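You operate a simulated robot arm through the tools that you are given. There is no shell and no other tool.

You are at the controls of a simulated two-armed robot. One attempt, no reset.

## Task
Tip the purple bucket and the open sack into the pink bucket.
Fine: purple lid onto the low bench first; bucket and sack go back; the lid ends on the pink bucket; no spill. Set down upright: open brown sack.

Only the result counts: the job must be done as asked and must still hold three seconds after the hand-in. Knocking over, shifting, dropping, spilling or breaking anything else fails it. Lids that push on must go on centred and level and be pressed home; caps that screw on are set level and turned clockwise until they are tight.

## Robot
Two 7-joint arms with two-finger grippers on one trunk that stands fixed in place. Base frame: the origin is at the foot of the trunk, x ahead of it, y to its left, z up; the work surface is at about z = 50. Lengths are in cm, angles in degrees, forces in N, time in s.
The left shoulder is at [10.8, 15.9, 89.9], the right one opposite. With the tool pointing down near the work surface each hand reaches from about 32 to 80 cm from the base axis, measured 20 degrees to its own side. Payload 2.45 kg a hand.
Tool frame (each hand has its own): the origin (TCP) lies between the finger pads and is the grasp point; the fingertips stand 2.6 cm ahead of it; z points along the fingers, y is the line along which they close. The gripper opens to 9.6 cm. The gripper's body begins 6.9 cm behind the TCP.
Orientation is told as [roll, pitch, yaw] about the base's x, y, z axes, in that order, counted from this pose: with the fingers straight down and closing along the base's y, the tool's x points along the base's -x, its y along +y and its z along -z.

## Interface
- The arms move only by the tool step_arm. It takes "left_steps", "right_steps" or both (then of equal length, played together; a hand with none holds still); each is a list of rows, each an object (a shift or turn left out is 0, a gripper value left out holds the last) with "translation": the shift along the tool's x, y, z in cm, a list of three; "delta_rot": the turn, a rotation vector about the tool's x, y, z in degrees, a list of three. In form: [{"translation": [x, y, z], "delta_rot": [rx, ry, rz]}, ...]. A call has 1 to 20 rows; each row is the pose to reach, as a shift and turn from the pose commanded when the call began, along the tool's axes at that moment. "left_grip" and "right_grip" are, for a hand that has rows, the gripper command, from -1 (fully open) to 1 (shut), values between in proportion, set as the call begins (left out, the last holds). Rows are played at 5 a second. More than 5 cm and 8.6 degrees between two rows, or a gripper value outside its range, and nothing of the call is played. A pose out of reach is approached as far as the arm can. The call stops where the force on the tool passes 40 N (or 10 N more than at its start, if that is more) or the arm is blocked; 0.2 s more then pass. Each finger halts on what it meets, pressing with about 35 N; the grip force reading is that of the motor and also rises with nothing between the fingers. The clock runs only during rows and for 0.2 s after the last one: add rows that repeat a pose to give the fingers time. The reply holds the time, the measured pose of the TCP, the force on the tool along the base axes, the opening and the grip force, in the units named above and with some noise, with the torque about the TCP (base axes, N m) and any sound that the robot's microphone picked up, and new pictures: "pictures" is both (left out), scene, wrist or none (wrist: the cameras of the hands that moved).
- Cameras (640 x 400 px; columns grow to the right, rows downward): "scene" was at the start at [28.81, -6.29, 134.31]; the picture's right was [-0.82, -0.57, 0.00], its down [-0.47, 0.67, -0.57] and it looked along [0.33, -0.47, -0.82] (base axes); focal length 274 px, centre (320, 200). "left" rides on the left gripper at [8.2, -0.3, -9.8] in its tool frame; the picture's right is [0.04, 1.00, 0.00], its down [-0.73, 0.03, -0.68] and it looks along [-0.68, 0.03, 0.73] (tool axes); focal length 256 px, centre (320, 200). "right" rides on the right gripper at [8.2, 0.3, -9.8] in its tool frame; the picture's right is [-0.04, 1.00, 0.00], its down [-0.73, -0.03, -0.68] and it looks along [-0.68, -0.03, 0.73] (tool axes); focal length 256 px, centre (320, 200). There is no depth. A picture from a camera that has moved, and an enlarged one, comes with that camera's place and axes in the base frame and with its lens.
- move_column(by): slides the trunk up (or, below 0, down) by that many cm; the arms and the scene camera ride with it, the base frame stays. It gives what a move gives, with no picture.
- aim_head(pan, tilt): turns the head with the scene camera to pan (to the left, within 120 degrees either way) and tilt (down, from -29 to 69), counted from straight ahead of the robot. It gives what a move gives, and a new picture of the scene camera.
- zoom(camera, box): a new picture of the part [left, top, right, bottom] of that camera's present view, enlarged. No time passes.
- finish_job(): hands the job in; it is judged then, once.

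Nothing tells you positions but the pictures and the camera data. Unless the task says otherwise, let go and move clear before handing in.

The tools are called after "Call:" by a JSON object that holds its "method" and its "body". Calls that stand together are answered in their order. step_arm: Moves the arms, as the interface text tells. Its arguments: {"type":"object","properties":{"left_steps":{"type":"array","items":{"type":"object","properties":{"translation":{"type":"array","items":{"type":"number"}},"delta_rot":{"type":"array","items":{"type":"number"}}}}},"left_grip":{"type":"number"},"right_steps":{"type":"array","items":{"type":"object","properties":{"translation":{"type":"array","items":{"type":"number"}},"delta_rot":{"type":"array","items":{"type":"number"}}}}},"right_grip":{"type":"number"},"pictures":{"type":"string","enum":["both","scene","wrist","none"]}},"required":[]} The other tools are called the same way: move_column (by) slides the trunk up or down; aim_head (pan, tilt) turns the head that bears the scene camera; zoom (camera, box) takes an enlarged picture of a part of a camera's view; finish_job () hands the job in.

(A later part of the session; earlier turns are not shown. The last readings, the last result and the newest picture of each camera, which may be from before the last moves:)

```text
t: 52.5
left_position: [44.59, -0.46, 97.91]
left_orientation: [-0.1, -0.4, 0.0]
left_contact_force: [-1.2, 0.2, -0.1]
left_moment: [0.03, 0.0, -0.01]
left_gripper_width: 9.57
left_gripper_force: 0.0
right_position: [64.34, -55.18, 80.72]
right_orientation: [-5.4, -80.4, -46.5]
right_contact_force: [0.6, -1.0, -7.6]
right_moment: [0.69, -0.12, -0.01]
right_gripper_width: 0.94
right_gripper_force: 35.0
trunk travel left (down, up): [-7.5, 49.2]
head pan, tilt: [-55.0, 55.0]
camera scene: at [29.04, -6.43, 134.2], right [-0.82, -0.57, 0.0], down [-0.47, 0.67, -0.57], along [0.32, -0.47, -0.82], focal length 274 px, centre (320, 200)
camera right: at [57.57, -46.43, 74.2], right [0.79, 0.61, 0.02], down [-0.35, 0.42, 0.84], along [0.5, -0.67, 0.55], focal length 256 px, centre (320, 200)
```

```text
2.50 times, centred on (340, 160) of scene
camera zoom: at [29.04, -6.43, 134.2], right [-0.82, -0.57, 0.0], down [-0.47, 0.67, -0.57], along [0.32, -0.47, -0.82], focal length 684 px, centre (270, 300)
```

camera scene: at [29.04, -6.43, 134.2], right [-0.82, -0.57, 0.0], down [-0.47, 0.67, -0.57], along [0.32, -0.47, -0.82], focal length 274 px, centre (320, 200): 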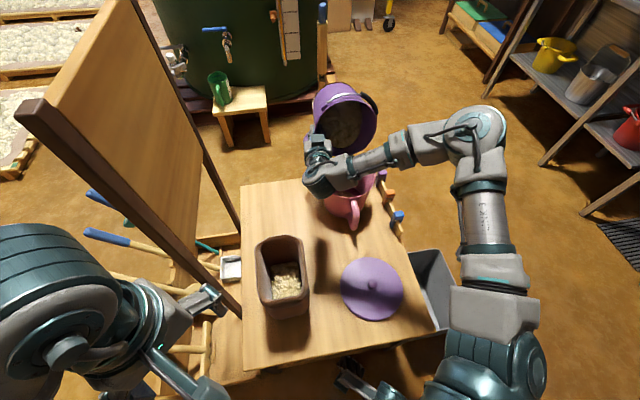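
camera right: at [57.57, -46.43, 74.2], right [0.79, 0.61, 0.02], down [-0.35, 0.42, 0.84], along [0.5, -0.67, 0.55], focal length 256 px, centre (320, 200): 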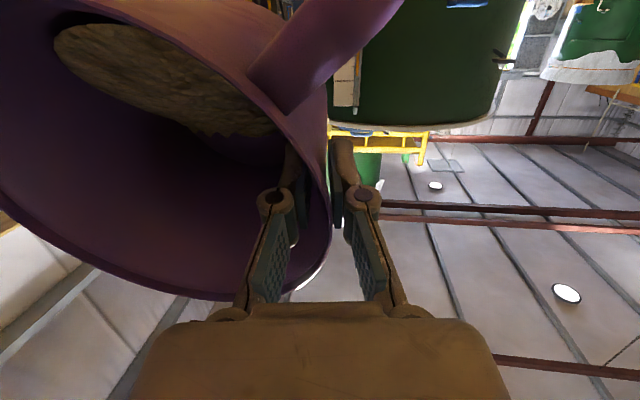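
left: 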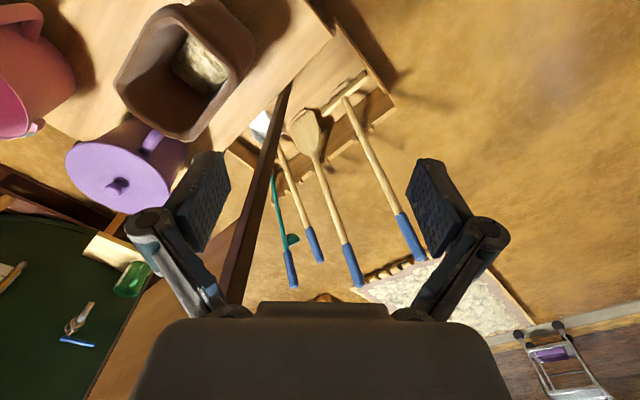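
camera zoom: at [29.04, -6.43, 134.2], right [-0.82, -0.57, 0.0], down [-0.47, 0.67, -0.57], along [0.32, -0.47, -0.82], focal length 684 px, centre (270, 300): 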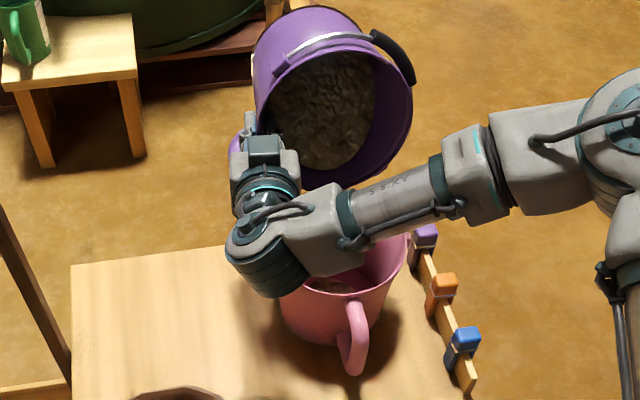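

Contents have begun to slide and a bit has landed in the pink bucket. I'm going on slowly to 95°, raising slightly to keep the wrist clear.

Call:
{"method": "step_arm", "body": {"right_steps": [{"translation": [-0.25, -0.02, -0.19], "delta_rot": [0, -2.48, 0.3]}, {"translation": [-0.5, -0.05, -0.38], "delta_rot": [0, -4.97, 0.61]}, {"translation": [-0.74, -0.07, -0.57], "delta_rot": [0, -7.45, 0.91]}, {"translation": [-0.99, -0.09, -0.75], "delta_rot": [0, -9.93, 1.22]}, {"translation": [-1.23, -0.12, -0.94], "delta_rot": [0, -12.4, 1.52]}, {"translation": [-1.48, -0.14, -1.13], "delta_rot": [0, -14.9, 1.83]}, {"translation": [-1.48, -0.14, -1.13], "delta_rot": [0, -14.9, 1.83]}, {"translation": [-1.48, -0.14, -1.13], "delta_rot": [0, -14.9, 1.83]}, {"translation": [-1.48, -0.14, -1.13], "delta_rot": [0, -14.9, 1.83]}]}}

Call:
{"method": "zoom", "body": {"camera": "scene", "box": [240, 80, 440, 240]}}

```text
t: 54.5
left_position: [44.51, -0.4, 98.02]
left_orientation: [-0.1, -0.4, -0.1]
left_contact_force: [-0.5, -0.1, 0.0]
left_moment: [-0.02, 0.01, 0.05]
left_gripper_width: 9.6
left_gripper_force: 0.0
right_position: [63.65, -54.61, 82.5]
right_orientation: [170.2, -84.6, 137.7]
right_contact_force: [1.0, 0.8, -3.7]
right_moment: [0.32, -0.03, 0.02]
right_gripper_width: 0.92
right_gripper_force: 35.1
trunk travel left (down, up): [-7.5, 49.2]
head pan, tilt: [-55.0, 55.0]
camera scene: at [28.95, -6.33, 134.22], right [-0.82, -0.57, 0.0], down [-0.47, 0.67, -0.57], along [0.32, -0.47, -0.82], focal length 274 px, centre (320, 200)
camera right: at [58.39, -47.25, 73.28], right [0.78, 0.62, 0.06], down [-0.49, 0.56, 0.67], along [0.38, -0.55, 0.74], focal length 256 px, centre (320, 200)
```

scene: 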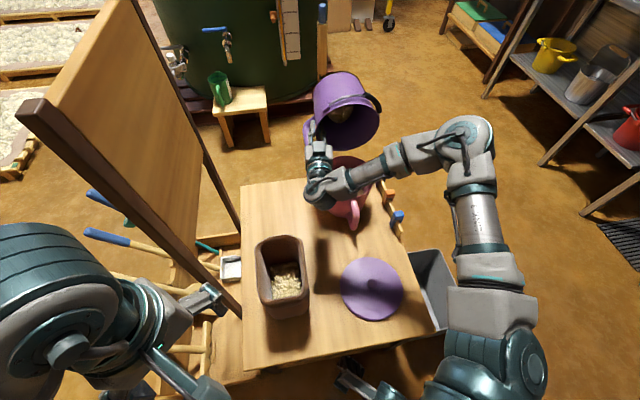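
right: 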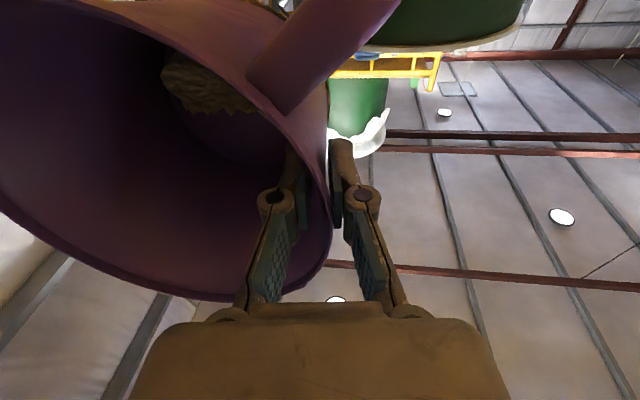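

```text
2.50 times, centred on (340, 160) of scene
camera zoom: at [28.95, -6.33, 134.22], right [-0.82, -0.57, 0.0], down [-0.47, 0.67, -0.57], along [0.32, -0.47, -0.82], focal length 684 px, centre (270, 300)
```

zoom: 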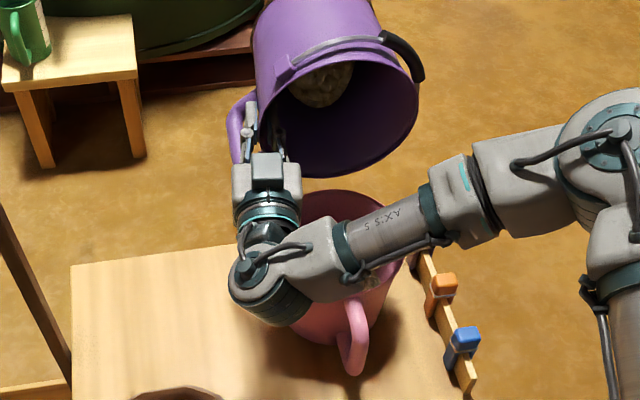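

More than half has dropped, with the weight now 3.7 N. I'm continuing to 115°, rising a little further.

Call:
{"method": "step_arm", "body": {"right_steps": [{"translation": [-0.41, -0.03, -0.23], "delta_rot": [0, -2.48, 0.3]}, {"translation": [-0.82, -0.06, -0.45], "delta_rot": [0, -4.96, 0.61]}, {"translation": [-1.23, -0.08, -0.68], "delta_rot": [0, -7.44, 0.91]}, {"translation": [-1.64, -0.11, -0.9], "delta_rot": [0, -9.93, 1.22]}, {"translation": [-2.04, -0.14, -1.13], "delta_rot": [0, -12.4, 1.52]}, {"translation": [-2.45, -0.17, -1.36], "delta_rot": [0, -14.9, 1.83]}, {"translation": [-2.86, -0.19, -1.58], "delta_rot": [0, -17.4, 2.13]}, {"translation": [-3.27, -0.22, -1.81], "delta_rot": [0, -19.85, 2.44]}, {"translation": [-3.27, -0.22, -1.81], "delta_rot": [0, -19.85, 2.44]}, {"translation": [-3.27, -0.22, -1.81], "delta_rot": [0, -19.85, 2.44]}, {"translation": [-3.27, -0.22, -1.81], "delta_rot": [0, -19.85, 2.44]}]}}

Call:
{"method": "zoom", "body": {"camera": "scene", "box": [240, 60, 440, 220]}}

```text
t: 56.9
left_position: [44.5, -0.59, 98.0]
left_orientation: [0.0, -0.4, 0.0]
left_contact_force: [1.1, 0.5, -0.3]
left_moment: [0.0, 0.01, 0.03]
left_gripper_width: 9.59
left_gripper_force: 0.1
right_position: [62.16, -53.08, 85.59]
right_orientation: [172.4, -64.5, 135.5]
right_contact_force: [-0.5, -0.6, -3.4]
right_moment: [0.22, -0.05, -0.03]
right_gripper_width: 0.88
right_gripper_force: 35.7
trunk travel left (down, up): [-7.5, 49.2]
head pan, tilt: [-55.0, 55.0]
camera scene: at [28.94, -6.31, 134.23], right [-0.82, -0.57, 0.0], down [-0.47, 0.67, -0.57], along [0.32, -0.47, -0.82], focal length 274 px, centre (320, 200)
camera right: at [59.45, -48.35, 73.91], right [0.77, 0.64, 0.09], down [-0.62, 0.69, 0.37], along [0.17, -0.34, 0.92], focal length 256 px, centre (320, 200)
```

scene: 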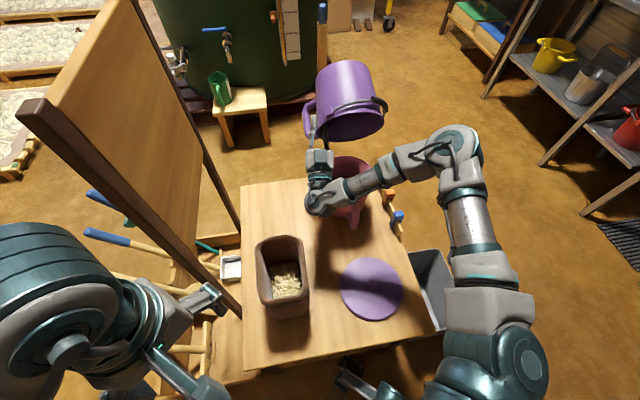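
right: 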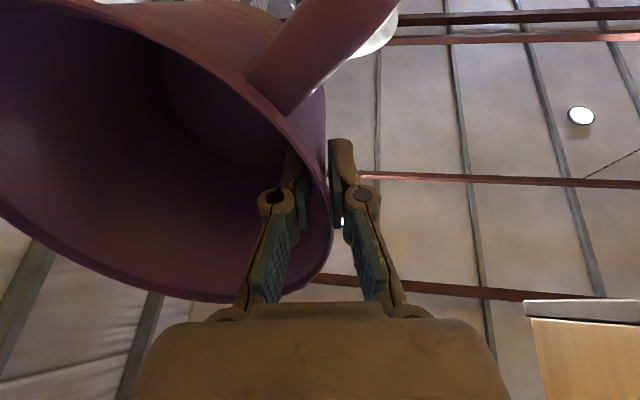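

```text
2.50 times, centred on (340, 140) of scene
camera zoom: at [28.94, -6.31, 134.23], right [-0.82, -0.57, 0.0], down [-0.47, 0.67, -0.57], along [0.32, -0.47, -0.82], focal length 684 px, centre (270, 350)
```

zoom: 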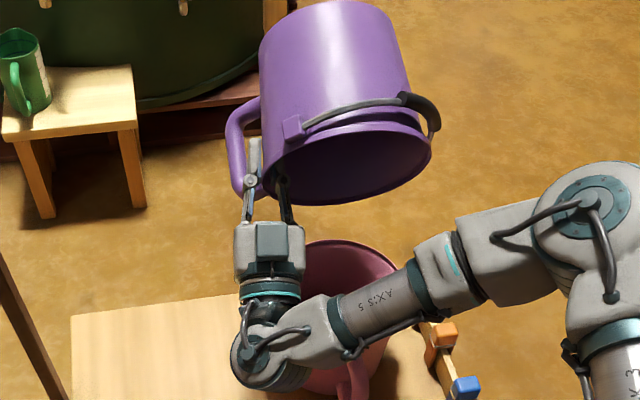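

The bucket looks empty in the wrist view at about 3.4 N. I'll give it a further 10° to be sure and look inside.

Call:
{"method": "step_arm", "body": {"right_steps": [{"translation": [-0.52, -0.01, -0.11], "delta_rot": [0, -2.48, 0.3]}, {"translation": [-1.04, -0.02, -0.22], "delta_rot": [0, -4.96, 0.61]}, {"translation": [-1.56, -0.04, -0.33], "delta_rot": [0, -7.44, 0.91]}, {"translation": [-2.08, -0.05, -0.44], "delta_rot": [0, -9.93, 1.22]}, {"translation": [-2.08, -0.05, -0.44], "delta_rot": [0, -9.93, 1.22]}, {"translation": [-2.08, -0.05, -0.44], "delta_rot": [0, -9.93, 1.22]}]}}

Call:
{"method": "zoom", "body": {"camera": "scene", "box": [240, 60, 440, 240]}}

Call:
{"method": "zoom", "body": {"camera": "right", "box": [0, 0, 340, 220]}}

```text
t: 58.3
left_position: [44.62, -0.44, 98.0]
left_orientation: [-0.1, -0.4, 0.0]
left_contact_force: [-0.2, -0.1, -1.0]
left_moment: [-0.01, 0.02, -0.02]
left_gripper_width: 9.57
left_gripper_force: 0.2
right_position: [61.18, -52.29, 87.25]
right_orientation: [172.6, -54.5, 135.4]
right_contact_force: [0.2, 0.3, -2.5]
right_moment: [0.25, -0.05, 0.0]
right_gripper_width: 0.89
right_gripper_force: 35.2
trunk travel left (down, up): [-7.5, 49.2]
head pan, tilt: [-55.0, 55.0]
camera scene: at [28.94, -6.3, 134.23], right [-0.82, -0.57, 0.0], down [-0.47, 0.67, -0.57], along [0.32, -0.47, -0.82], focal length 274 px, centre (320, 200)
camera right: at [60.01, -48.91, 74.86], right [0.75, 0.65, 0.11], down [-0.65, 0.73, 0.2], along [0.05, -0.22, 0.97], focal length 256 px, centre (320, 200)
```

scene: 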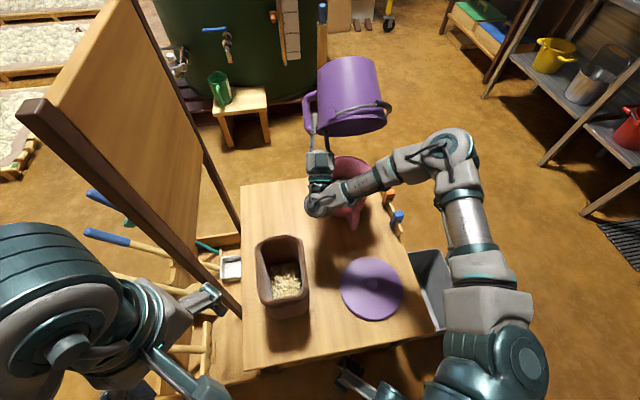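
right: 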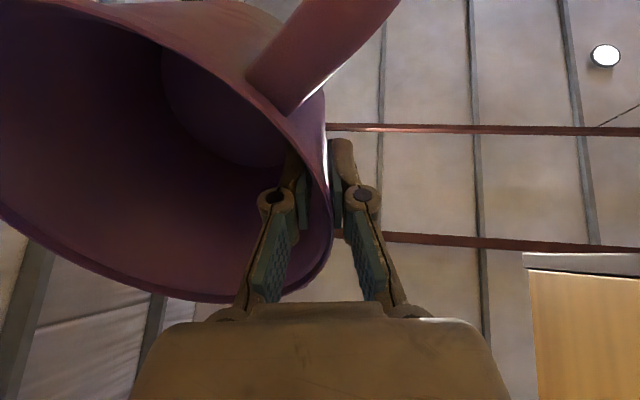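

```text
2.22 times, centred on (340, 150) of scene
camera zoom: at [28.94, -6.3, 134.23], right [-0.82, -0.57, 0.0], down [-0.47, 0.67, -0.57], along [0.32, -0.47, -0.82], focal length 608 px, centre (276, 311)
```

zoom: 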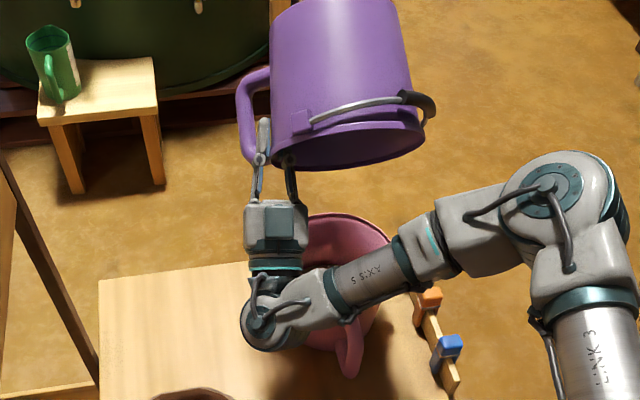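

```text
1.82 times, centred on (170, 110) of right
camera zoom: at [60.01, -48.91, 74.86], right [0.75, 0.65, 0.11], down [-0.65, 0.73, 0.2], along [0.05, -0.22, 0.97], focal length 465 px, centre (593, 364)
```

zoom: 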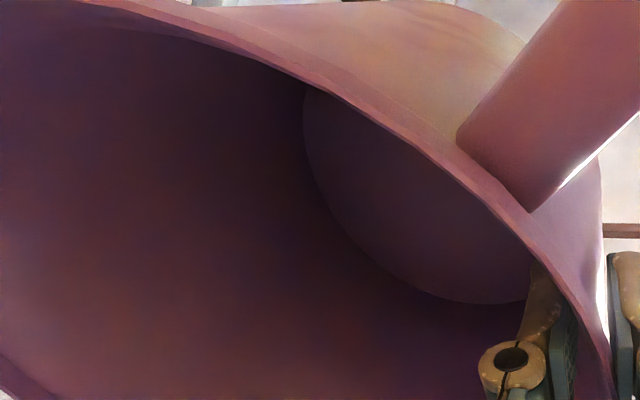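

Empty and nothing spilled in view. I'm turning the bucket back upright while moving clear of the pink one.

Call:
{"method": "step_arm", "body": {"right_steps": [{"translation": [0, 0.39, -0.06], "delta_rot": [0, 6.89, -0.85]}, {"translation": [0, 0.78, -0.13], "delta_rot": [0, 13.78, -1.69]}, {"translation": [0, 1.18, -0.19], "delta_rot": [0, 20.68, -2.54]}, {"translation": [0, 1.57, -0.26], "delta_rot": [0, 27.57, -3.39]}, {"translation": [-0.1, 1.96, -0.32], "delta_rot": [0, 34.46, -4.24]}, {"translation": [-0.1, 2.35, -0.39], "delta_rot": [0, 41.35, -5.08]}, {"translation": [-0.1, 2.74, -0.45], "delta_rot": [0, 48.25, -5.93]}, {"translation": [-0.1, 3.13, -0.52], "delta_rot": [0, 55.14, -6.78]}, {"translation": [-0.1, 3.53, -0.58], "delta_rot": [0, 62.03, -7.63]}, {"translation": [-0.1, 3.92, -0.64], "delta_rot": [0, 68.92, -8.47]}, {"translation": [-0.1, 4.31, -0.71], "delta_rot": [0, 75.81, -9.32]}, {"translation": [-0.2, 4.7, -0.77], "delta_rot": [0, 82.71, -10.17]}, {"translation": [-0.2, 5.09, -0.84], "delta_rot": [0, 89.6, -11.01]}, {"translation": [-0.2, 5.48, -0.9], "delta_rot": [0, 96.49, -11.86]}, {"translation": [-0.2, 5.88, -0.97], "delta_rot": [0, 103.38, -12.71]}, {"translation": [-0.2, 6.27, -1.03], "delta_rot": [0, 110.28, -13.56]}, {"translation": [-0.2, 6.66, -1.1], "delta_rot": [0, 117.17, -14.4]}, {"translation": [-0.2, 7.05, -1.16], "delta_rot": [0, 124.06, -15.25]}, {"translation": [-0.2, 7.05, -1.16], "delta_rot": [0, 124.06, -15.25]}]}}

Call:
{"method": "zoom", "body": {"camera": "scene", "box": [220, 80, 440, 260]}}

```text
t: 62.3
left_position: [44.52, -0.5, 97.95]
left_orientation: [0.0, -0.5, 0.0]
left_contact_force: [0.8, -0.8, 0.4]
left_moment: [0.02, -0.02, 0.02]
left_gripper_width: 9.6
left_gripper_force: 0.0
right_position: [66.1, -47.03, 87.3]
right_orientation: [-6.7, -0.4, -44.9]
right_contact_force: [-0.8, 0.1, -3.0]
right_moment: [0.16, -0.16, 0.03]
right_gripper_width: 0.9
right_gripper_force: 35.1
trunk travel left (down, up): [-7.5, 49.2]
head pan, tilt: [-55.0, 55.0]
camera scene: at [28.95, -6.25, 134.24], right [-0.82, -0.57, 0.0], down [-0.47, 0.67, -0.57], along [0.32, -0.47, -0.82], focal length 274 px, centre (320, 200)
camera right: at [61.24, -40.14, 96.91], right [0.73, 0.67, -0.12], down [0.55, -0.48, 0.68], along [0.4, -0.56, -0.72], focal length 256 px, centre (320, 200)
```

scene: 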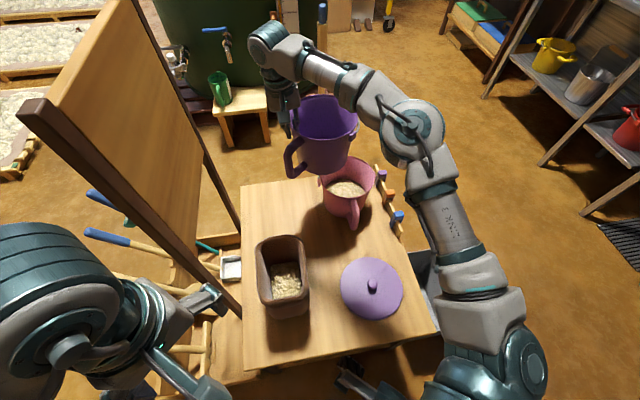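
right: 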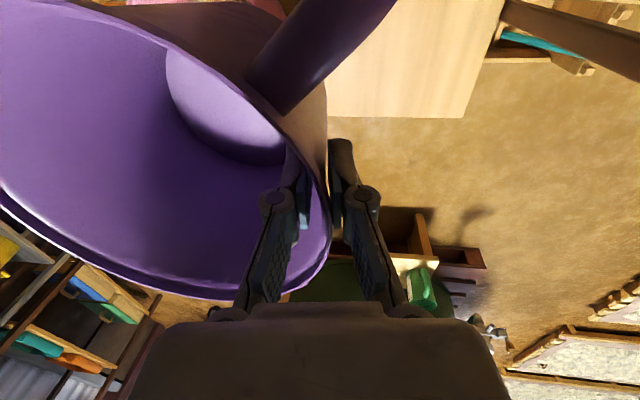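

```text
2.22 times, centred on (330, 170) of scene
camera zoom: at [28.95, -6.25, 134.24], right [-0.82, -0.57, 0.0], down [-0.47, 0.67, -0.57], along [0.32, -0.47, -0.82], focal length 608 px, centre (298, 267)
```

zoom: 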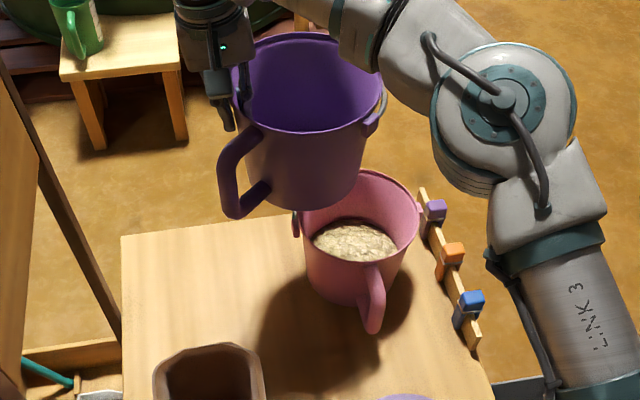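

All the contents are in the pink bucket. I'm returning the purple bucket along the same path, yawing back first.

Call:
{"method": "step_arm", "body": {"right_steps": [{"translation": [1.12, 1.18, 0.3], "delta_rot": [0, -0.61, -4.96]}, {"translation": [2.24, 2.36, 0.8], "delta_rot": [0, -1.22, -9.92]}, {"translation": [3.37, 3.54, 1.5], "delta_rot": [0, -1.83, -14.89]}, {"translation": [4.49, 4.72, 2.3], "delta_rot": [0, -2.44, -19.85]}, {"translation": [5.61, 5.9, 3.2], "delta_rot": [0, -3.06, -24.8]}, {"translation": [6.73, 7.09, 4.2], "delta_rot": [0, -3.67, -29.8]}, {"translation": [7.86, 8.27, 5.2], "delta_rot": [0, -4.28, -34.7]}, {"translation": [8.98, 9.45, 6.1], "delta_rot": [0, -4.89, -39.7]}, {"translation": [10.1, 10.63, 7.06], "delta_rot": [0, -5.5, -44.66]}, {"translation": [10.1, 10.63, 7.06], "delta_rot": [0, -5.5, -44.66]}]}}

```text
t: 64.5
left_position: [44.48, -0.57, 97.91]
left_orientation: [-0.1, -0.3, -0.1]
left_contact_force: [-0.8, 0.5, 0.6]
left_moment: [-0.01, -0.02, -0.01]
left_gripper_width: 9.61
left_gripper_force: 0.0
right_position: [65.86, -32.95, 79.05]
right_orientation: [-7.3, -0.5, 0.2]
right_contact_force: [-1.1, 0.3, -2.6]
right_moment: [0.21, 0.03, 0.01]
right_gripper_width: 0.88
right_gripper_force: 34.7
trunk travel left (down, up): [-7.5, 49.2]
head pan, tilt: [-55.0, 55.0]
camera scene: at [29.0, -6.17, 134.23], right [-0.82, -0.57, 0.0], down [-0.47, 0.67, -0.57], along [0.32, -0.47, -0.82], focal length 274 px, centre (320, 200)
camera right: at [57.53, -31.4, 88.49], right [0.04, 0.99, -0.12], down [0.73, 0.06, 0.68], along [0.69, -0.12, -0.72], focal length 256 px, centre (320, 200)
```

scene: 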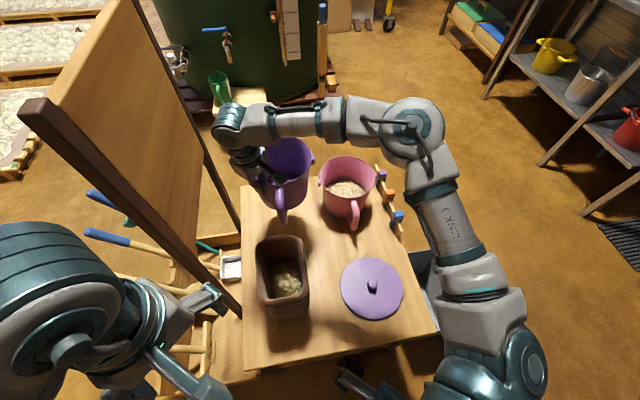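
right: 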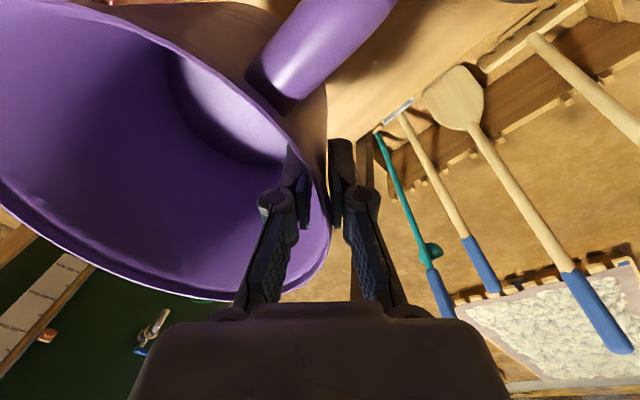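

Same pose as on the way out. I'm lowering to just above home.

Call:
{"method": "step_arm", "body": {"right_steps": [{"translation": [-1.5, 0.5, 2.46]}, {"translation": [-2.8, 1.01, 4.91]}, {"translation": [-4.0, 1.41, 7.38]}, {"translation": [-4.7, 1.72, 9.86]}, {"translation": [-4.7, 2.02, 12.35]}, {"translation": [-4.7, 2.33, 14.83]}, {"translation": [-4.7, 2.33, 14.83]}]}}

```text
t: 66.1
left_position: [44.56, -0.53, 97.93]
left_orientation: [-0.1, -0.4, 0.0]
left_contact_force: [-0.7, 0.2, -0.3]
left_moment: [0.03, 0.0, -0.03]
left_gripper_width: 9.57
left_gripper_force: 0.1
right_position: [70.72, -32.58, 63.99]
right_orientation: [-7.1, -0.5, 0.1]
right_contact_force: [-0.7, -0.4, -2.5]
right_moment: [0.2, -0.03, 0.02]
right_gripper_width: 0.91
right_gripper_force: 34.6
trunk travel left (down, up): [-7.5, 49.2]
head pan, tilt: [-55.0, 55.0]
camera scene: at [28.99, -6.18, 134.24], right [-0.82, -0.57, 0.0], down [-0.47, 0.67, -0.57], along [0.32, -0.47, -0.82], focal length 274 px, centre (320, 200)
camera right: at [62.42, -31.04, 73.57], right [0.04, 0.99, -0.12], down [0.73, 0.06, 0.68], along [0.69, -0.12, -0.72], focal length 256 px, centre (320, 200)
```

scene: 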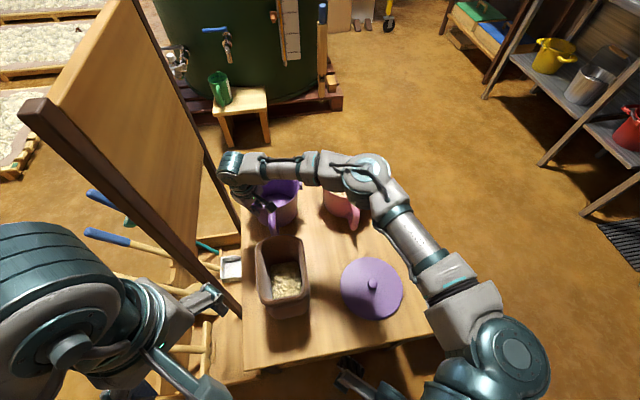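
right: 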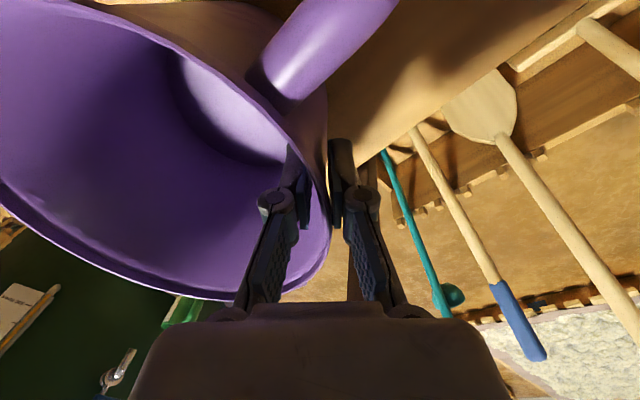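

Call:
{"method": "step_arm", "body": {"right_steps": [{"translation": [0, 0.06, 0.5]}, {"translation": [0, 0.11, 0.9]}, {"translation": [0, 0.11, 0.9]}], "pictures": "none"}}

Call:
{"method": "step_arm", "body": {"right_steps": [{"translation": [0, 0.02, 0.2]}, {"translation": [0, 0.05, 0.4]}, {"translation": [0, 0.05, 0.4]}], "pictures": "none"}}

```text
t: 66.9
left_position: [44.53, -0.44, 97.88]
left_orientation: [-0.1, -0.3, -0.1]
left_contact_force: [-0.3, -0.8, 0.1]
left_moment: [0.01, -0.03, 0.01]
left_gripper_width: 9.61
left_gripper_force: 0.0
right_position: [70.78, -32.53, 63.16]
right_orientation: [-7.1, -0.6, 0.1]
right_contact_force: [1.1, 0.0, -2.2]
right_moment: [0.19, 0.0, 0.01]
right_gripper_width: 0.86
right_gripper_force: 35.1
trunk travel left (down, up): [-7.5, 49.2]
head pan, tilt: [-55.0, 55.0]
```

```text
t: 67.7
left_position: [44.28, -0.38, 98.0]
left_orientation: [-0.1, -0.5, 0.0]
left_contact_force: [0.3, 0.1, 0.5]
left_moment: [-0.04, 0.03, 0.02]
left_gripper_width: 9.58
left_gripper_force: 0.1
right_position: [70.72, -32.43, 63.1]
right_orientation: [-7.3, -0.8, 0.0]
right_contact_force: [0.0, -1.0, 16.6]
right_moment: [-0.27, 0.22, 0.06]
right_gripper_width: 0.88
right_gripper_force: 35.0
trunk travel left (down, up): [-7.5, 49.2]
head pan, tilt: [-55.0, 55.0]
```

It has made contact with the table. I'm releasing and looking.

Call:
{"method": "step_arm", "body": {"right_steps": [{"translation": [0, -0.03, -0.25]}, {"translation": [0, -0.03, -0.25]}, {"translation": [0, -0.03, -0.25]}, {"translation": [0, -0.03, -0.25]}, {"translation": [0, -0.03, -0.25]}], "right_grip": -0.3, "pictures": "wrist"}}

Call:
{"method": "step_arm", "body": {"right_steps": [{"translation": [0, 0, -2]}, {"translation": [0.5, 0, -4.5]}, {"translation": [1.5, -0.5, -7.5]}, {"translation": [3, -1, -11]}, {"translation": [6, -2, -14]}, {"translation": [9, -3, -16]}, {"translation": [9, -3, -16]}]}}

Call:
{"method": "zoom", "body": {"camera": "scene", "box": [220, 120, 440, 300]}}

```text
t: 68.9
left_position: [44.52, -0.52, 97.91]
left_orientation: [-0.1, -0.4, -0.1]
left_contact_force: [0.0, 0.2, -0.7]
left_moment: [0.0, 0.0, -0.03]
left_gripper_width: 9.61
left_gripper_force: 0.1
right_position: [70.68, -32.4, 62.91]
right_orientation: [-7.3, -0.5, 0.1]
right_contact_force: [0.0, -0.4, 0.2]
right_moment: [-0.02, -0.03, -0.05]
right_gripper_width: 6.26
right_gripper_force: 0.0
trunk travel left (down, up): [-7.5, 49.2]
head pan, tilt: [-55.0, 55.0]
camera right: at [62.37, -30.96, 72.48], right [0.04, 0.99, -0.12], down [0.73, 0.06, 0.68], along [0.69, -0.12, -0.72], focal length 256 px, centre (320, 200)
```

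right: 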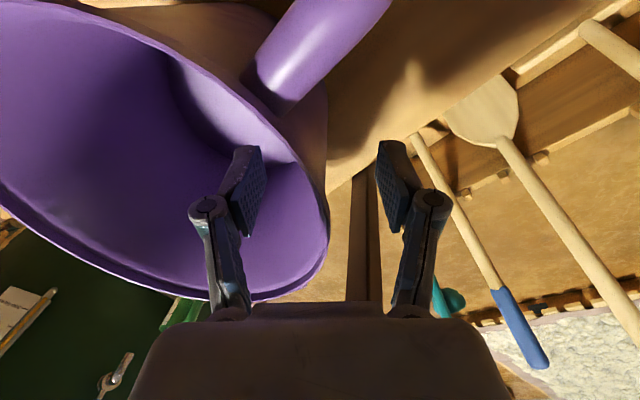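

```text
t: 70.5
left_position: [44.7, -0.5, 97.83]
left_orientation: [-0.1, -0.2, 0.0]
left_contact_force: [-0.2, 0.6, -0.1]
left_moment: [-0.01, 0.01, -0.04]
left_gripper_width: 9.61
left_gripper_force: 0.0
right_position: [61.43, -33.35, 78.94]
right_orientation: [-7.3, -0.4, 0.0]
right_contact_force: [-0.1, -0.2, 0.2]
right_moment: [0.0, 0.03, 0.0]
right_gripper_width: 6.24
right_gripper_force: 0.0
trunk travel left (down, up): [-7.5, 49.2]
head pan, tilt: [-55.0, 55.0]
camera scene: at [29.03, -6.18, 134.2], right [-0.82, -0.57, 0.0], down [-0.47, 0.67, -0.57], along [0.32, -0.47, -0.82], focal length 274 px, centre (320, 200)
camera right: at [53.18, -31.89, 88.46], right [0.04, 0.99, -0.13], down [0.73, 0.06, 0.68], along [0.68, -0.12, -0.72], focal length 256 px, centre (320, 200)
```

scene: 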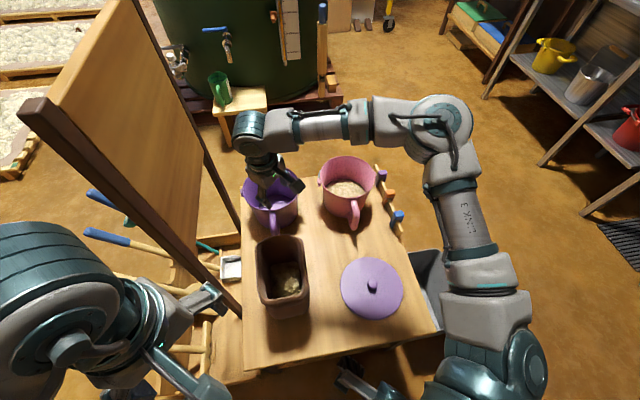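
right: 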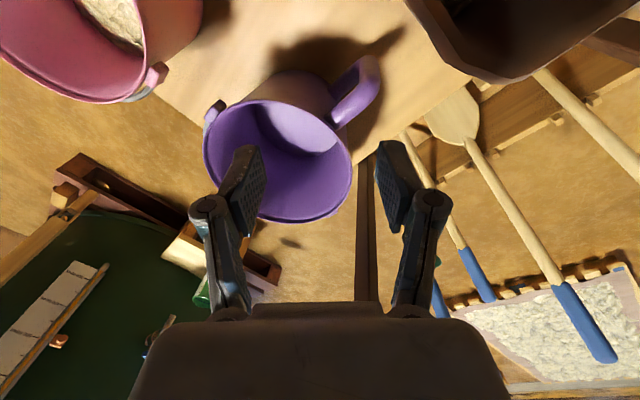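

```text
2.22 times, centred on (330, 210) of scene
camera zoom: at [29.03, -6.18, 134.2], right [-0.82, -0.57, 0.0], down [-0.47, 0.67, -0.57], along [0.32, -0.47, -0.82], focal length 608 px, centre (298, 178)
```

zoom: 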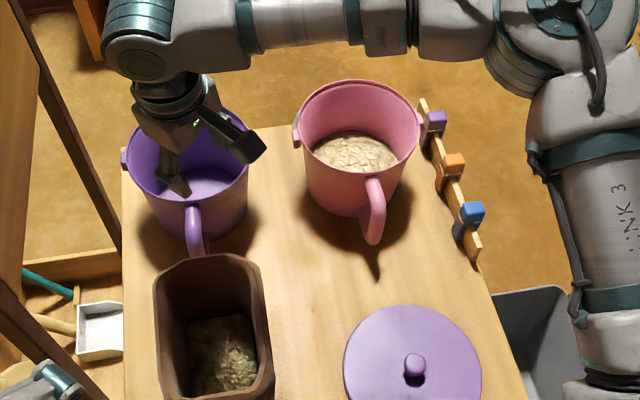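

The purple bucket is back and all its contents are in the pink one. Next is the sack: its mouth spans about s 44.5–61 and w 15–27 in table axes, with the rim at z≈64.3. I'll pinch its right-hand long wall near (48.6, -26.3), so I'm moving above that with yaw -45.

Call:
{"method": "step_arm", "body": {"right_steps": [{"translation": [1.6, 0.87, -0.11], "delta_rot": [-0.83, 0.34, 5.61]}, {"translation": [3.2, 1.75, -0.21], "delta_rot": [-1.66, 0.69, 11.2]}, {"translation": [4.8, 2.6, -0.32], "delta_rot": [-2.49, 1.03, 16.8]}, {"translation": [6.4, 3.5, -0.43], "delta_rot": [-3.3, 1.38, 22.45]}, {"translation": [8.0, 4.4, -0.54], "delta_rot": [-4.14, 1.72, 28.1]}, {"translation": [9.6, 5.25, -0.65], "delta_rot": [-4.97, 2.06, 33.7]}, {"translation": [11.2, 6.1, -0.75], "delta_rot": [-5.8, 2.41, 39.3]}, {"translation": [12.8, 7.0, -0.86], "delta_rot": [-6.63, 2.75, 44.9]}, {"translation": [12.8, 7.0, -0.86], "delta_rot": [-6.63, 2.75, 44.9]}], "right_grip": -1}}

Call:
{"method": "zoom", "body": {"camera": "scene", "box": [200, 160, 360, 340]}}

```text
t: 72.5
left_position: [44.51, -0.44, 97.89]
left_orientation: [0.0, -0.4, 0.0]
left_contact_force: [0.1, 0.0, 0.1]
left_moment: [0.01, 0.05, 0.01]
left_gripper_width: 9.59
left_gripper_force: 0.1
right_position: [48.62, -26.31, 78.88]
right_orientation: [0.1, -0.5, -45.0]
right_contact_force: [0.6, -0.6, -0.9]
right_moment: [0.01, 0.01, -0.01]
right_gripper_width: 9.62
right_gripper_force: 0.0
trunk travel left (down, up): [-7.5, 49.2]
head pan, tilt: [-55.0, 55.0]
camera scene: at [28.9, -6.14, 134.24], right [-0.82, -0.57, 0.0], down [-0.47, 0.67, -0.57], along [0.32, -0.47, -0.82], focal length 274 px, centre (320, 200)
camera right: at [42.92, -20.4, 88.55], right [0.73, 0.68, 0.0], down [0.49, -0.54, 0.69], along [0.47, -0.5, -0.73], focal length 256 px, centre (320, 200)
```

scene: 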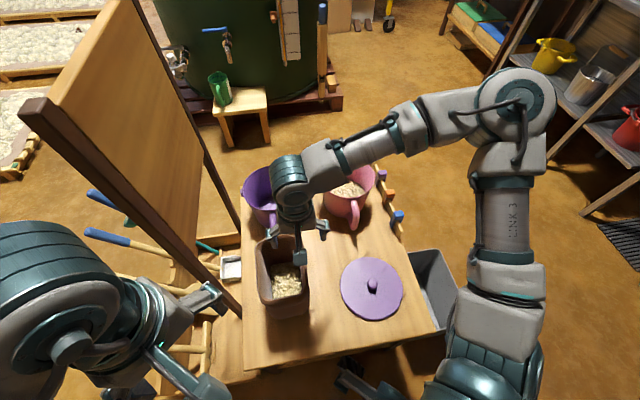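
right: 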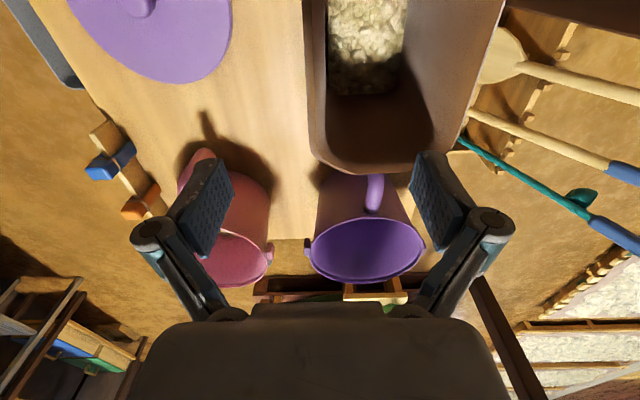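

```text
2.22 times, centred on (280, 250) of scene
camera zoom: at [28.9, -6.14, 134.24], right [-0.82, -0.57, 0.0], down [-0.47, 0.67, -0.57], along [0.32, -0.47, -0.82], focal length 608 px, centre (409, 89)
```

zoom: 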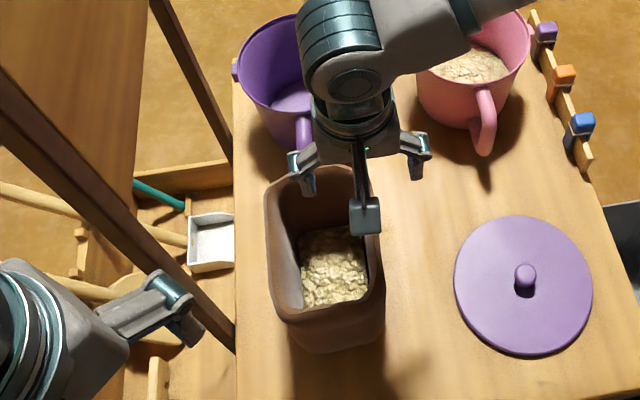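

The right wall is about 0.2 cm from centred between the fingers. I'm going down over it.

Call:
{"method": "step_arm", "body": {"right_steps": [{"translation": [0, -0.2, 3]}, {"translation": [0, -0.2, 6]}, {"translation": [0, -0.2, 9]}, {"translation": [0, -0.2, 11.5]}, {"translation": [0, -0.2, 11.5]}]}}

Call:
{"method": "zoom", "body": {"camera": "scene", "box": [220, 200, 360, 340]}}

```text
t: 73.7
left_position: [44.45, -0.49, 97.94]
left_orientation: [0.0, -0.3, 0.0]
left_contact_force: [0.0, -0.2, 0.3]
left_moment: [-0.03, 0.01, 0.01]
left_gripper_width: 9.58
left_gripper_force: 0.0
right_position: [48.47, -26.61, 67.41]
right_orientation: [0.2, -0.5, -44.8]
right_contact_force: [-1.1, 0.5, -0.3]
right_moment: [0.0, -0.03, -0.02]
right_gripper_width: 9.59
right_gripper_force: 0.0
trunk travel left (down, up): [-7.5, 49.2]
head pan, tilt: [-55.0, 55.0]
camera scene: at [28.84, -6.14, 134.27], right [-0.82, -0.57, 0.0], down [-0.47, 0.67, -0.57], along [0.32, -0.47, -0.82], focal length 274 px, centre (320, 200)
camera right: at [42.85, -20.61, 77.06], right [0.73, 0.68, 0.0], down [0.49, -0.54, 0.69], along [0.47, -0.5, -0.73], focal length 256 px, centre (320, 200)
```

scene: 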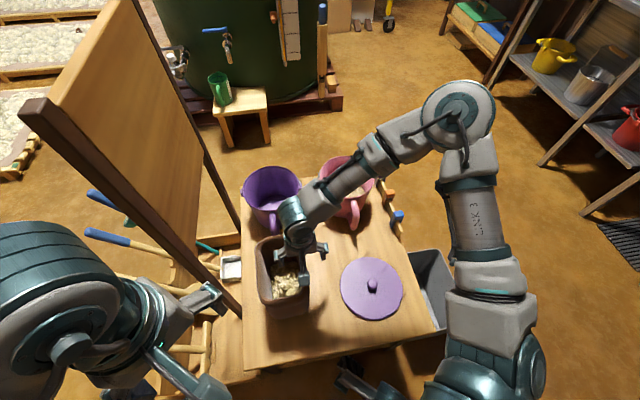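
right: 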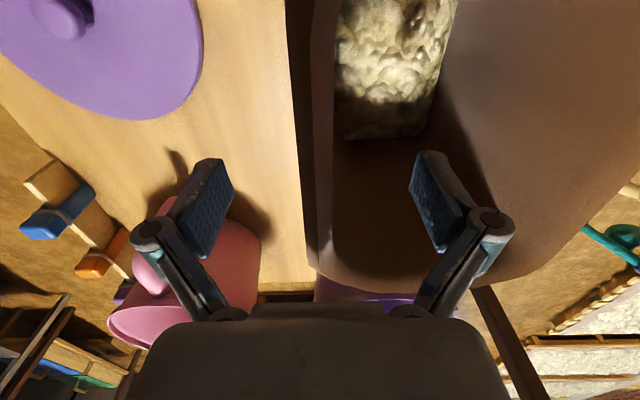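

```text
2.86 times, centred on (290, 270) of scene
camera zoom: at [28.84, -6.14, 134.27], right [-0.82, -0.57, 0.0], down [-0.47, 0.67, -0.57], along [0.32, -0.47, -0.82], focal length 782 px, centre (406, 0)
```

zoom: 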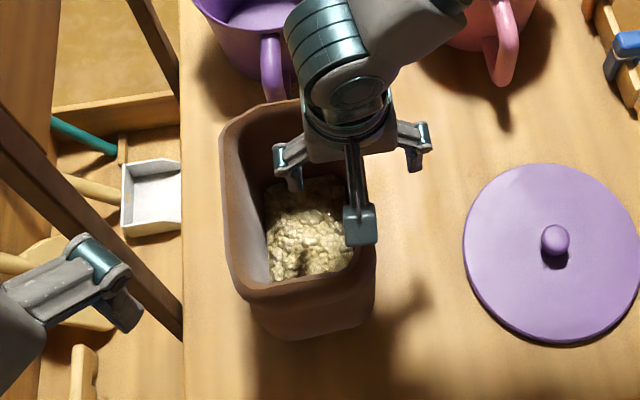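

Call:
{"method": "zoom", "body": {"camera": "right", "box": [220, 80, 440, 240]}}

```text
2.50 times, centred on (330, 160) of right
camera zoom: at [42.85, -20.61, 77.06], right [0.73, 0.68, 0.0], down [0.49, -0.54, 0.69], along [0.47, -0.5, -0.73], focal length 640 px, centre (295, 300)
```

zoom: 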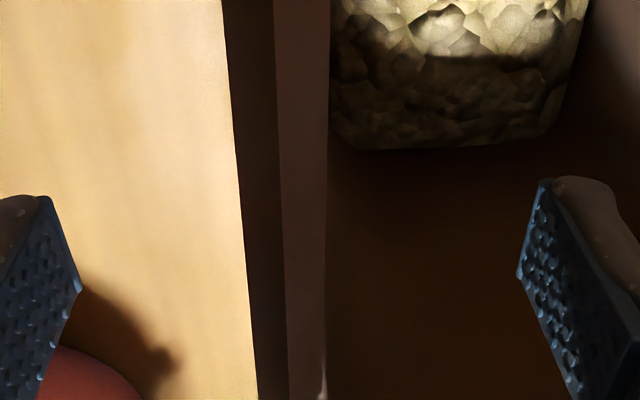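

The rim strip is centred under the hand and the sack bulges outward below it. I'll add about 8° of tilt to match and go down to the grasp depth.

Call:
{"method": "step_arm", "body": {"right_steps": [{"translation": [0, -0.05, 1.5], "delta_rot": [4, 0, 0]}, {"translation": [0, -0.1, 3], "delta_rot": [8, 0, 0]}, {"translation": [0, -0.1, 4.2], "delta_rot": [8, 0, 0]}, {"translation": [0, -0.1, 4.9], "delta_rot": [8, 0, 0]}, {"translation": [0, -0.1, 4.9], "delta_rot": [8, 0, 0]}]}}

Call:
{"method": "zoom", "body": {"camera": "scene", "box": [220, 200, 360, 340]}}

Call:
{"method": "zoom", "body": {"camera": "right", "box": [180, 80, 460, 280]}}

```text
t: 74.8
left_position: [44.04, -0.34, 98.21]
left_orientation: [-0.1, -0.8, 0.0]
left_contact_force: [0.7, -0.3, 0.5]
left_moment: [0.03, 0.01, 0.0]
left_gripper_width: 9.6
left_gripper_force: 0.1
right_position: [48.58, -26.57, 63.17]
right_orientation: [-7.1, -1.1, -44.9]
right_contact_force: [-3.5, -2.6, 21.4]
right_moment: [0.68, -0.05, 0.13]
right_gripper_width: 9.6
right_gripper_force: 0.1
trunk travel left (down, up): [-7.5, 49.2]
head pan, tilt: [-55.0, 55.0]
stopped in row 5 (right hand): the force on the tool passed its limit at 46 N (the readings are from after the stop); the commanded pose is now the measured one
camera scene: at [28.49, -6.06, 134.36], right [-0.82, -0.57, 0.0], down [-0.47, 0.67, -0.57], along [0.33, -0.47, -0.82], focal length 274 px, centre (320, 200)
camera right: at [43.67, -19.63, 72.63], right [0.73, 0.67, -0.12], down [0.55, -0.47, 0.69], along [0.41, -0.57, -0.71], focal length 256 px, centre (320, 200)
```

scene: 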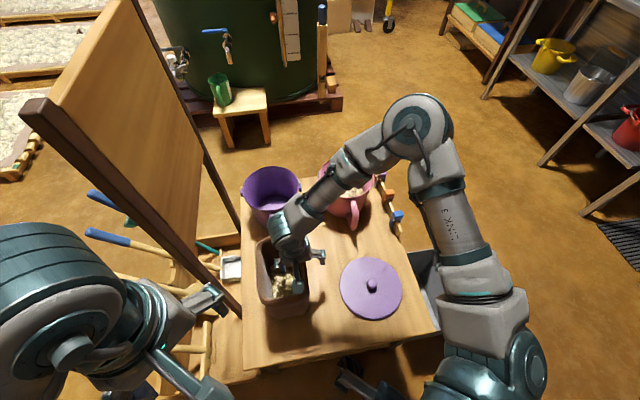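
right: 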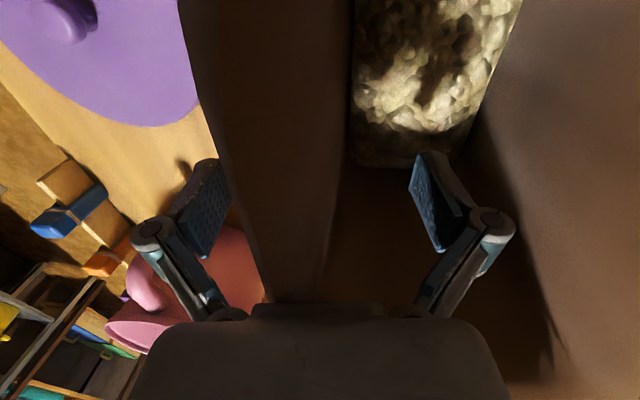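

```text
2.86 times, centred on (290, 270) of scene
camera zoom: at [28.49, -6.06, 134.36], right [-0.82, -0.57, 0.0], down [-0.47, 0.67, -0.57], along [0.33, -0.47, -0.82], focal length 782 px, centre (406, 0)
```

zoom: 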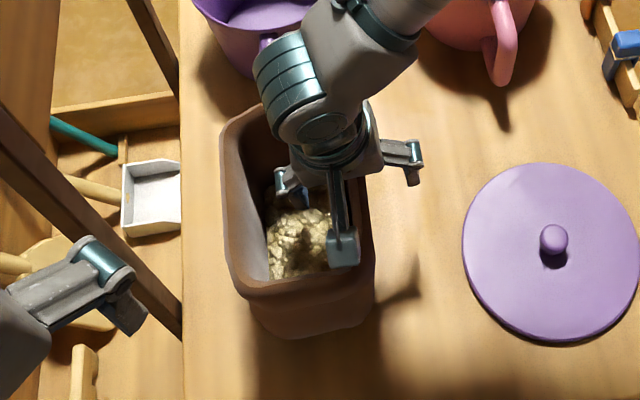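

```text
2.00 times, centred on (320, 180) of right
camera zoom: at [43.67, -19.63, 72.63], right [0.73, 0.67, -0.12], down [0.55, -0.47, 0.69], along [0.41, -0.57, -0.71], focal length 512 px, centre (320, 240)
```

zoom: 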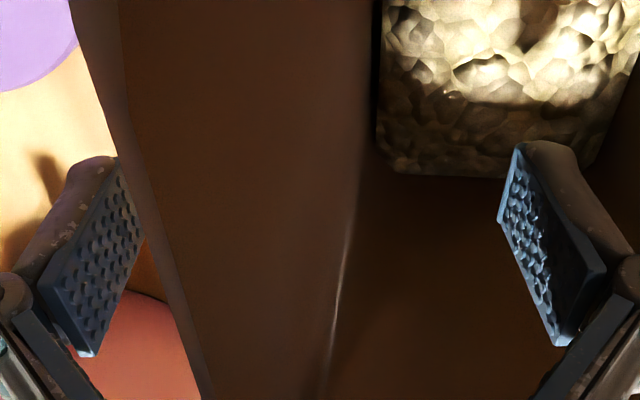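

The descent stopped on contact at 46 N, so I need to see what touched before doing anything more.

Call:
{"method": "zoom", "body": {"camera": "scene", "box": [250, 220, 340, 320]}}

Call:
{"method": "zoom", "body": {"camera": "left", "box": [0, 0, 400, 250]}}

```text
4.00 times, centred on (295, 270) of scene
camera zoom: at [28.49, -6.06, 134.36], right [-0.82, -0.57, 0.0], down [-0.47, 0.67, -0.57], along [0.33, -0.47, -0.82], focal length 1095 px, centre (420, -80)
```

zoom: 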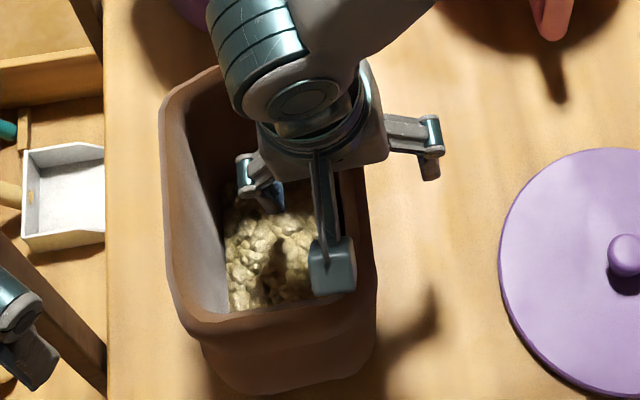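

```text
1.60 times, centred on (200, 125) of left
camera zoom: at [35.78, -0.75, 107.95], right [-0.04, 1.0, 0.0], down [0.72, 0.03, 0.69], along [0.69, 0.03, -0.72], focal length 410 px, centre (512, 320)
```

zoom: 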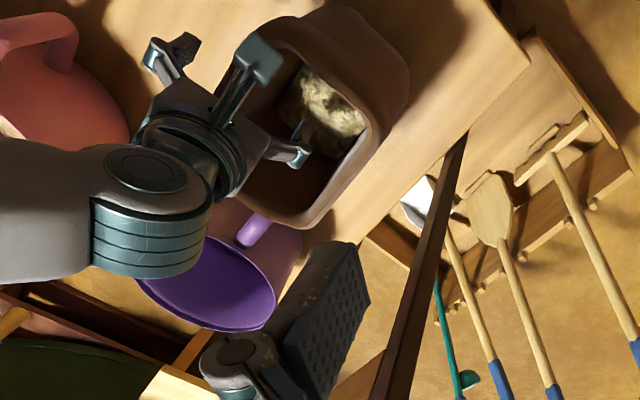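

The left camera shows the sack is taller than I thought: the rim is at z≈69.3 and the palm touched it. Nothing moved. I'll raise slightly, level the tilt and check before gripping.

Call:
{"method": "step_arm", "body": {"right_steps": [{"translation": [0, -0.05, -0.6], "delta_rot": [-2, 0, 0]}, {"translation": [0, 0, -0.9], "delta_rot": [-5, 0, 0]}, {"translation": [0, 0.05, -0.9], "delta_rot": [-7, 0, 0]}, {"translation": [0, 0.05, -0.9], "delta_rot": [-7, 0, 0]}]}}

Call:
{"method": "zoom", "body": {"camera": "left", "box": [60, 0, 300, 150]}}

```text
t: 75.8
left_position: [44.16, -0.52, 98.05]
left_orientation: [0.0, -0.6, 0.0]
left_contact_force: [0.7, -0.7, -0.1]
left_moment: [-0.01, -0.01, 0.0]
left_gripper_width: 9.6
left_gripper_force: 0.1
right_position: [48.53, -26.53, 63.87]
right_orientation: [-0.2, -1.1, -44.9]
right_contact_force: [-0.1, 0.1, 0.6]
right_moment: [-0.02, 0.01, 0.01]
right_gripper_width: 9.62
right_gripper_force: 0.1
trunk travel left (down, up): [-7.5, 49.2]
head pan, tilt: [-55.0, 55.0]
camera scene: at [28.88, -6.14, 134.25], right [-0.82, -0.57, 0.0], down [-0.47, 0.67, -0.57], along [0.32, -0.47, -0.82], focal length 274 px, centre (320, 200)
camera right: at [43.03, -20.38, 73.42], right [0.73, 0.68, 0.0], down [0.49, -0.53, 0.69], along [0.47, -0.51, -0.72], focal length 256 px, centre (320, 200)
```

scene: 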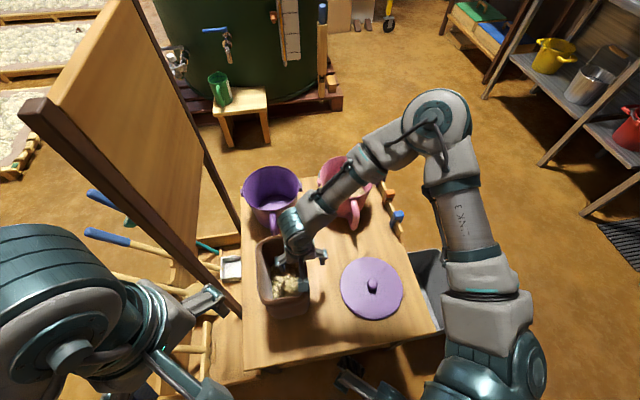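
right: 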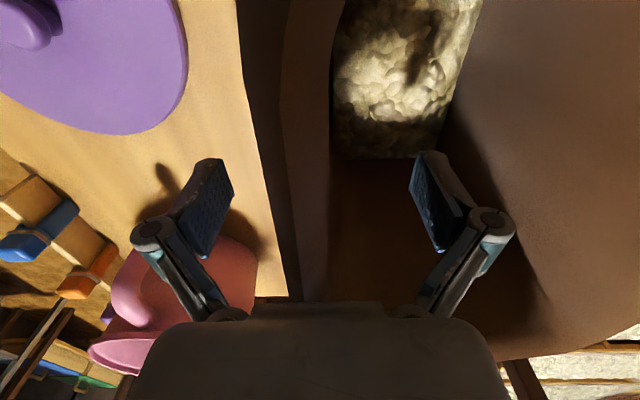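

```text
2.67 times, centred on (180, 75) of left
camera zoom: at [35.96, -0.75, 107.89], right [-0.04, 1.0, 0.0], down [0.73, 0.03, 0.69], along [0.69, 0.03, -0.73], focal length 683 px, centre (693, 533)
```

zoom: 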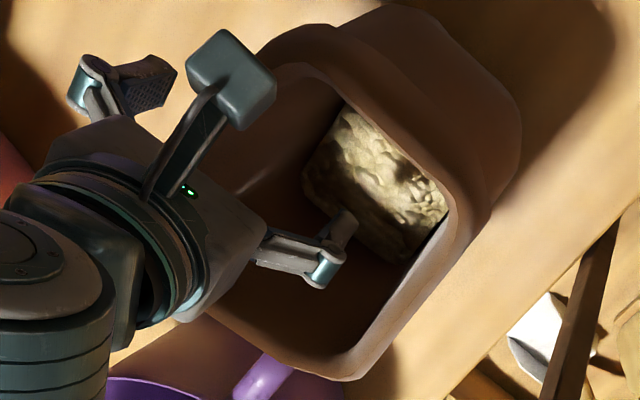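

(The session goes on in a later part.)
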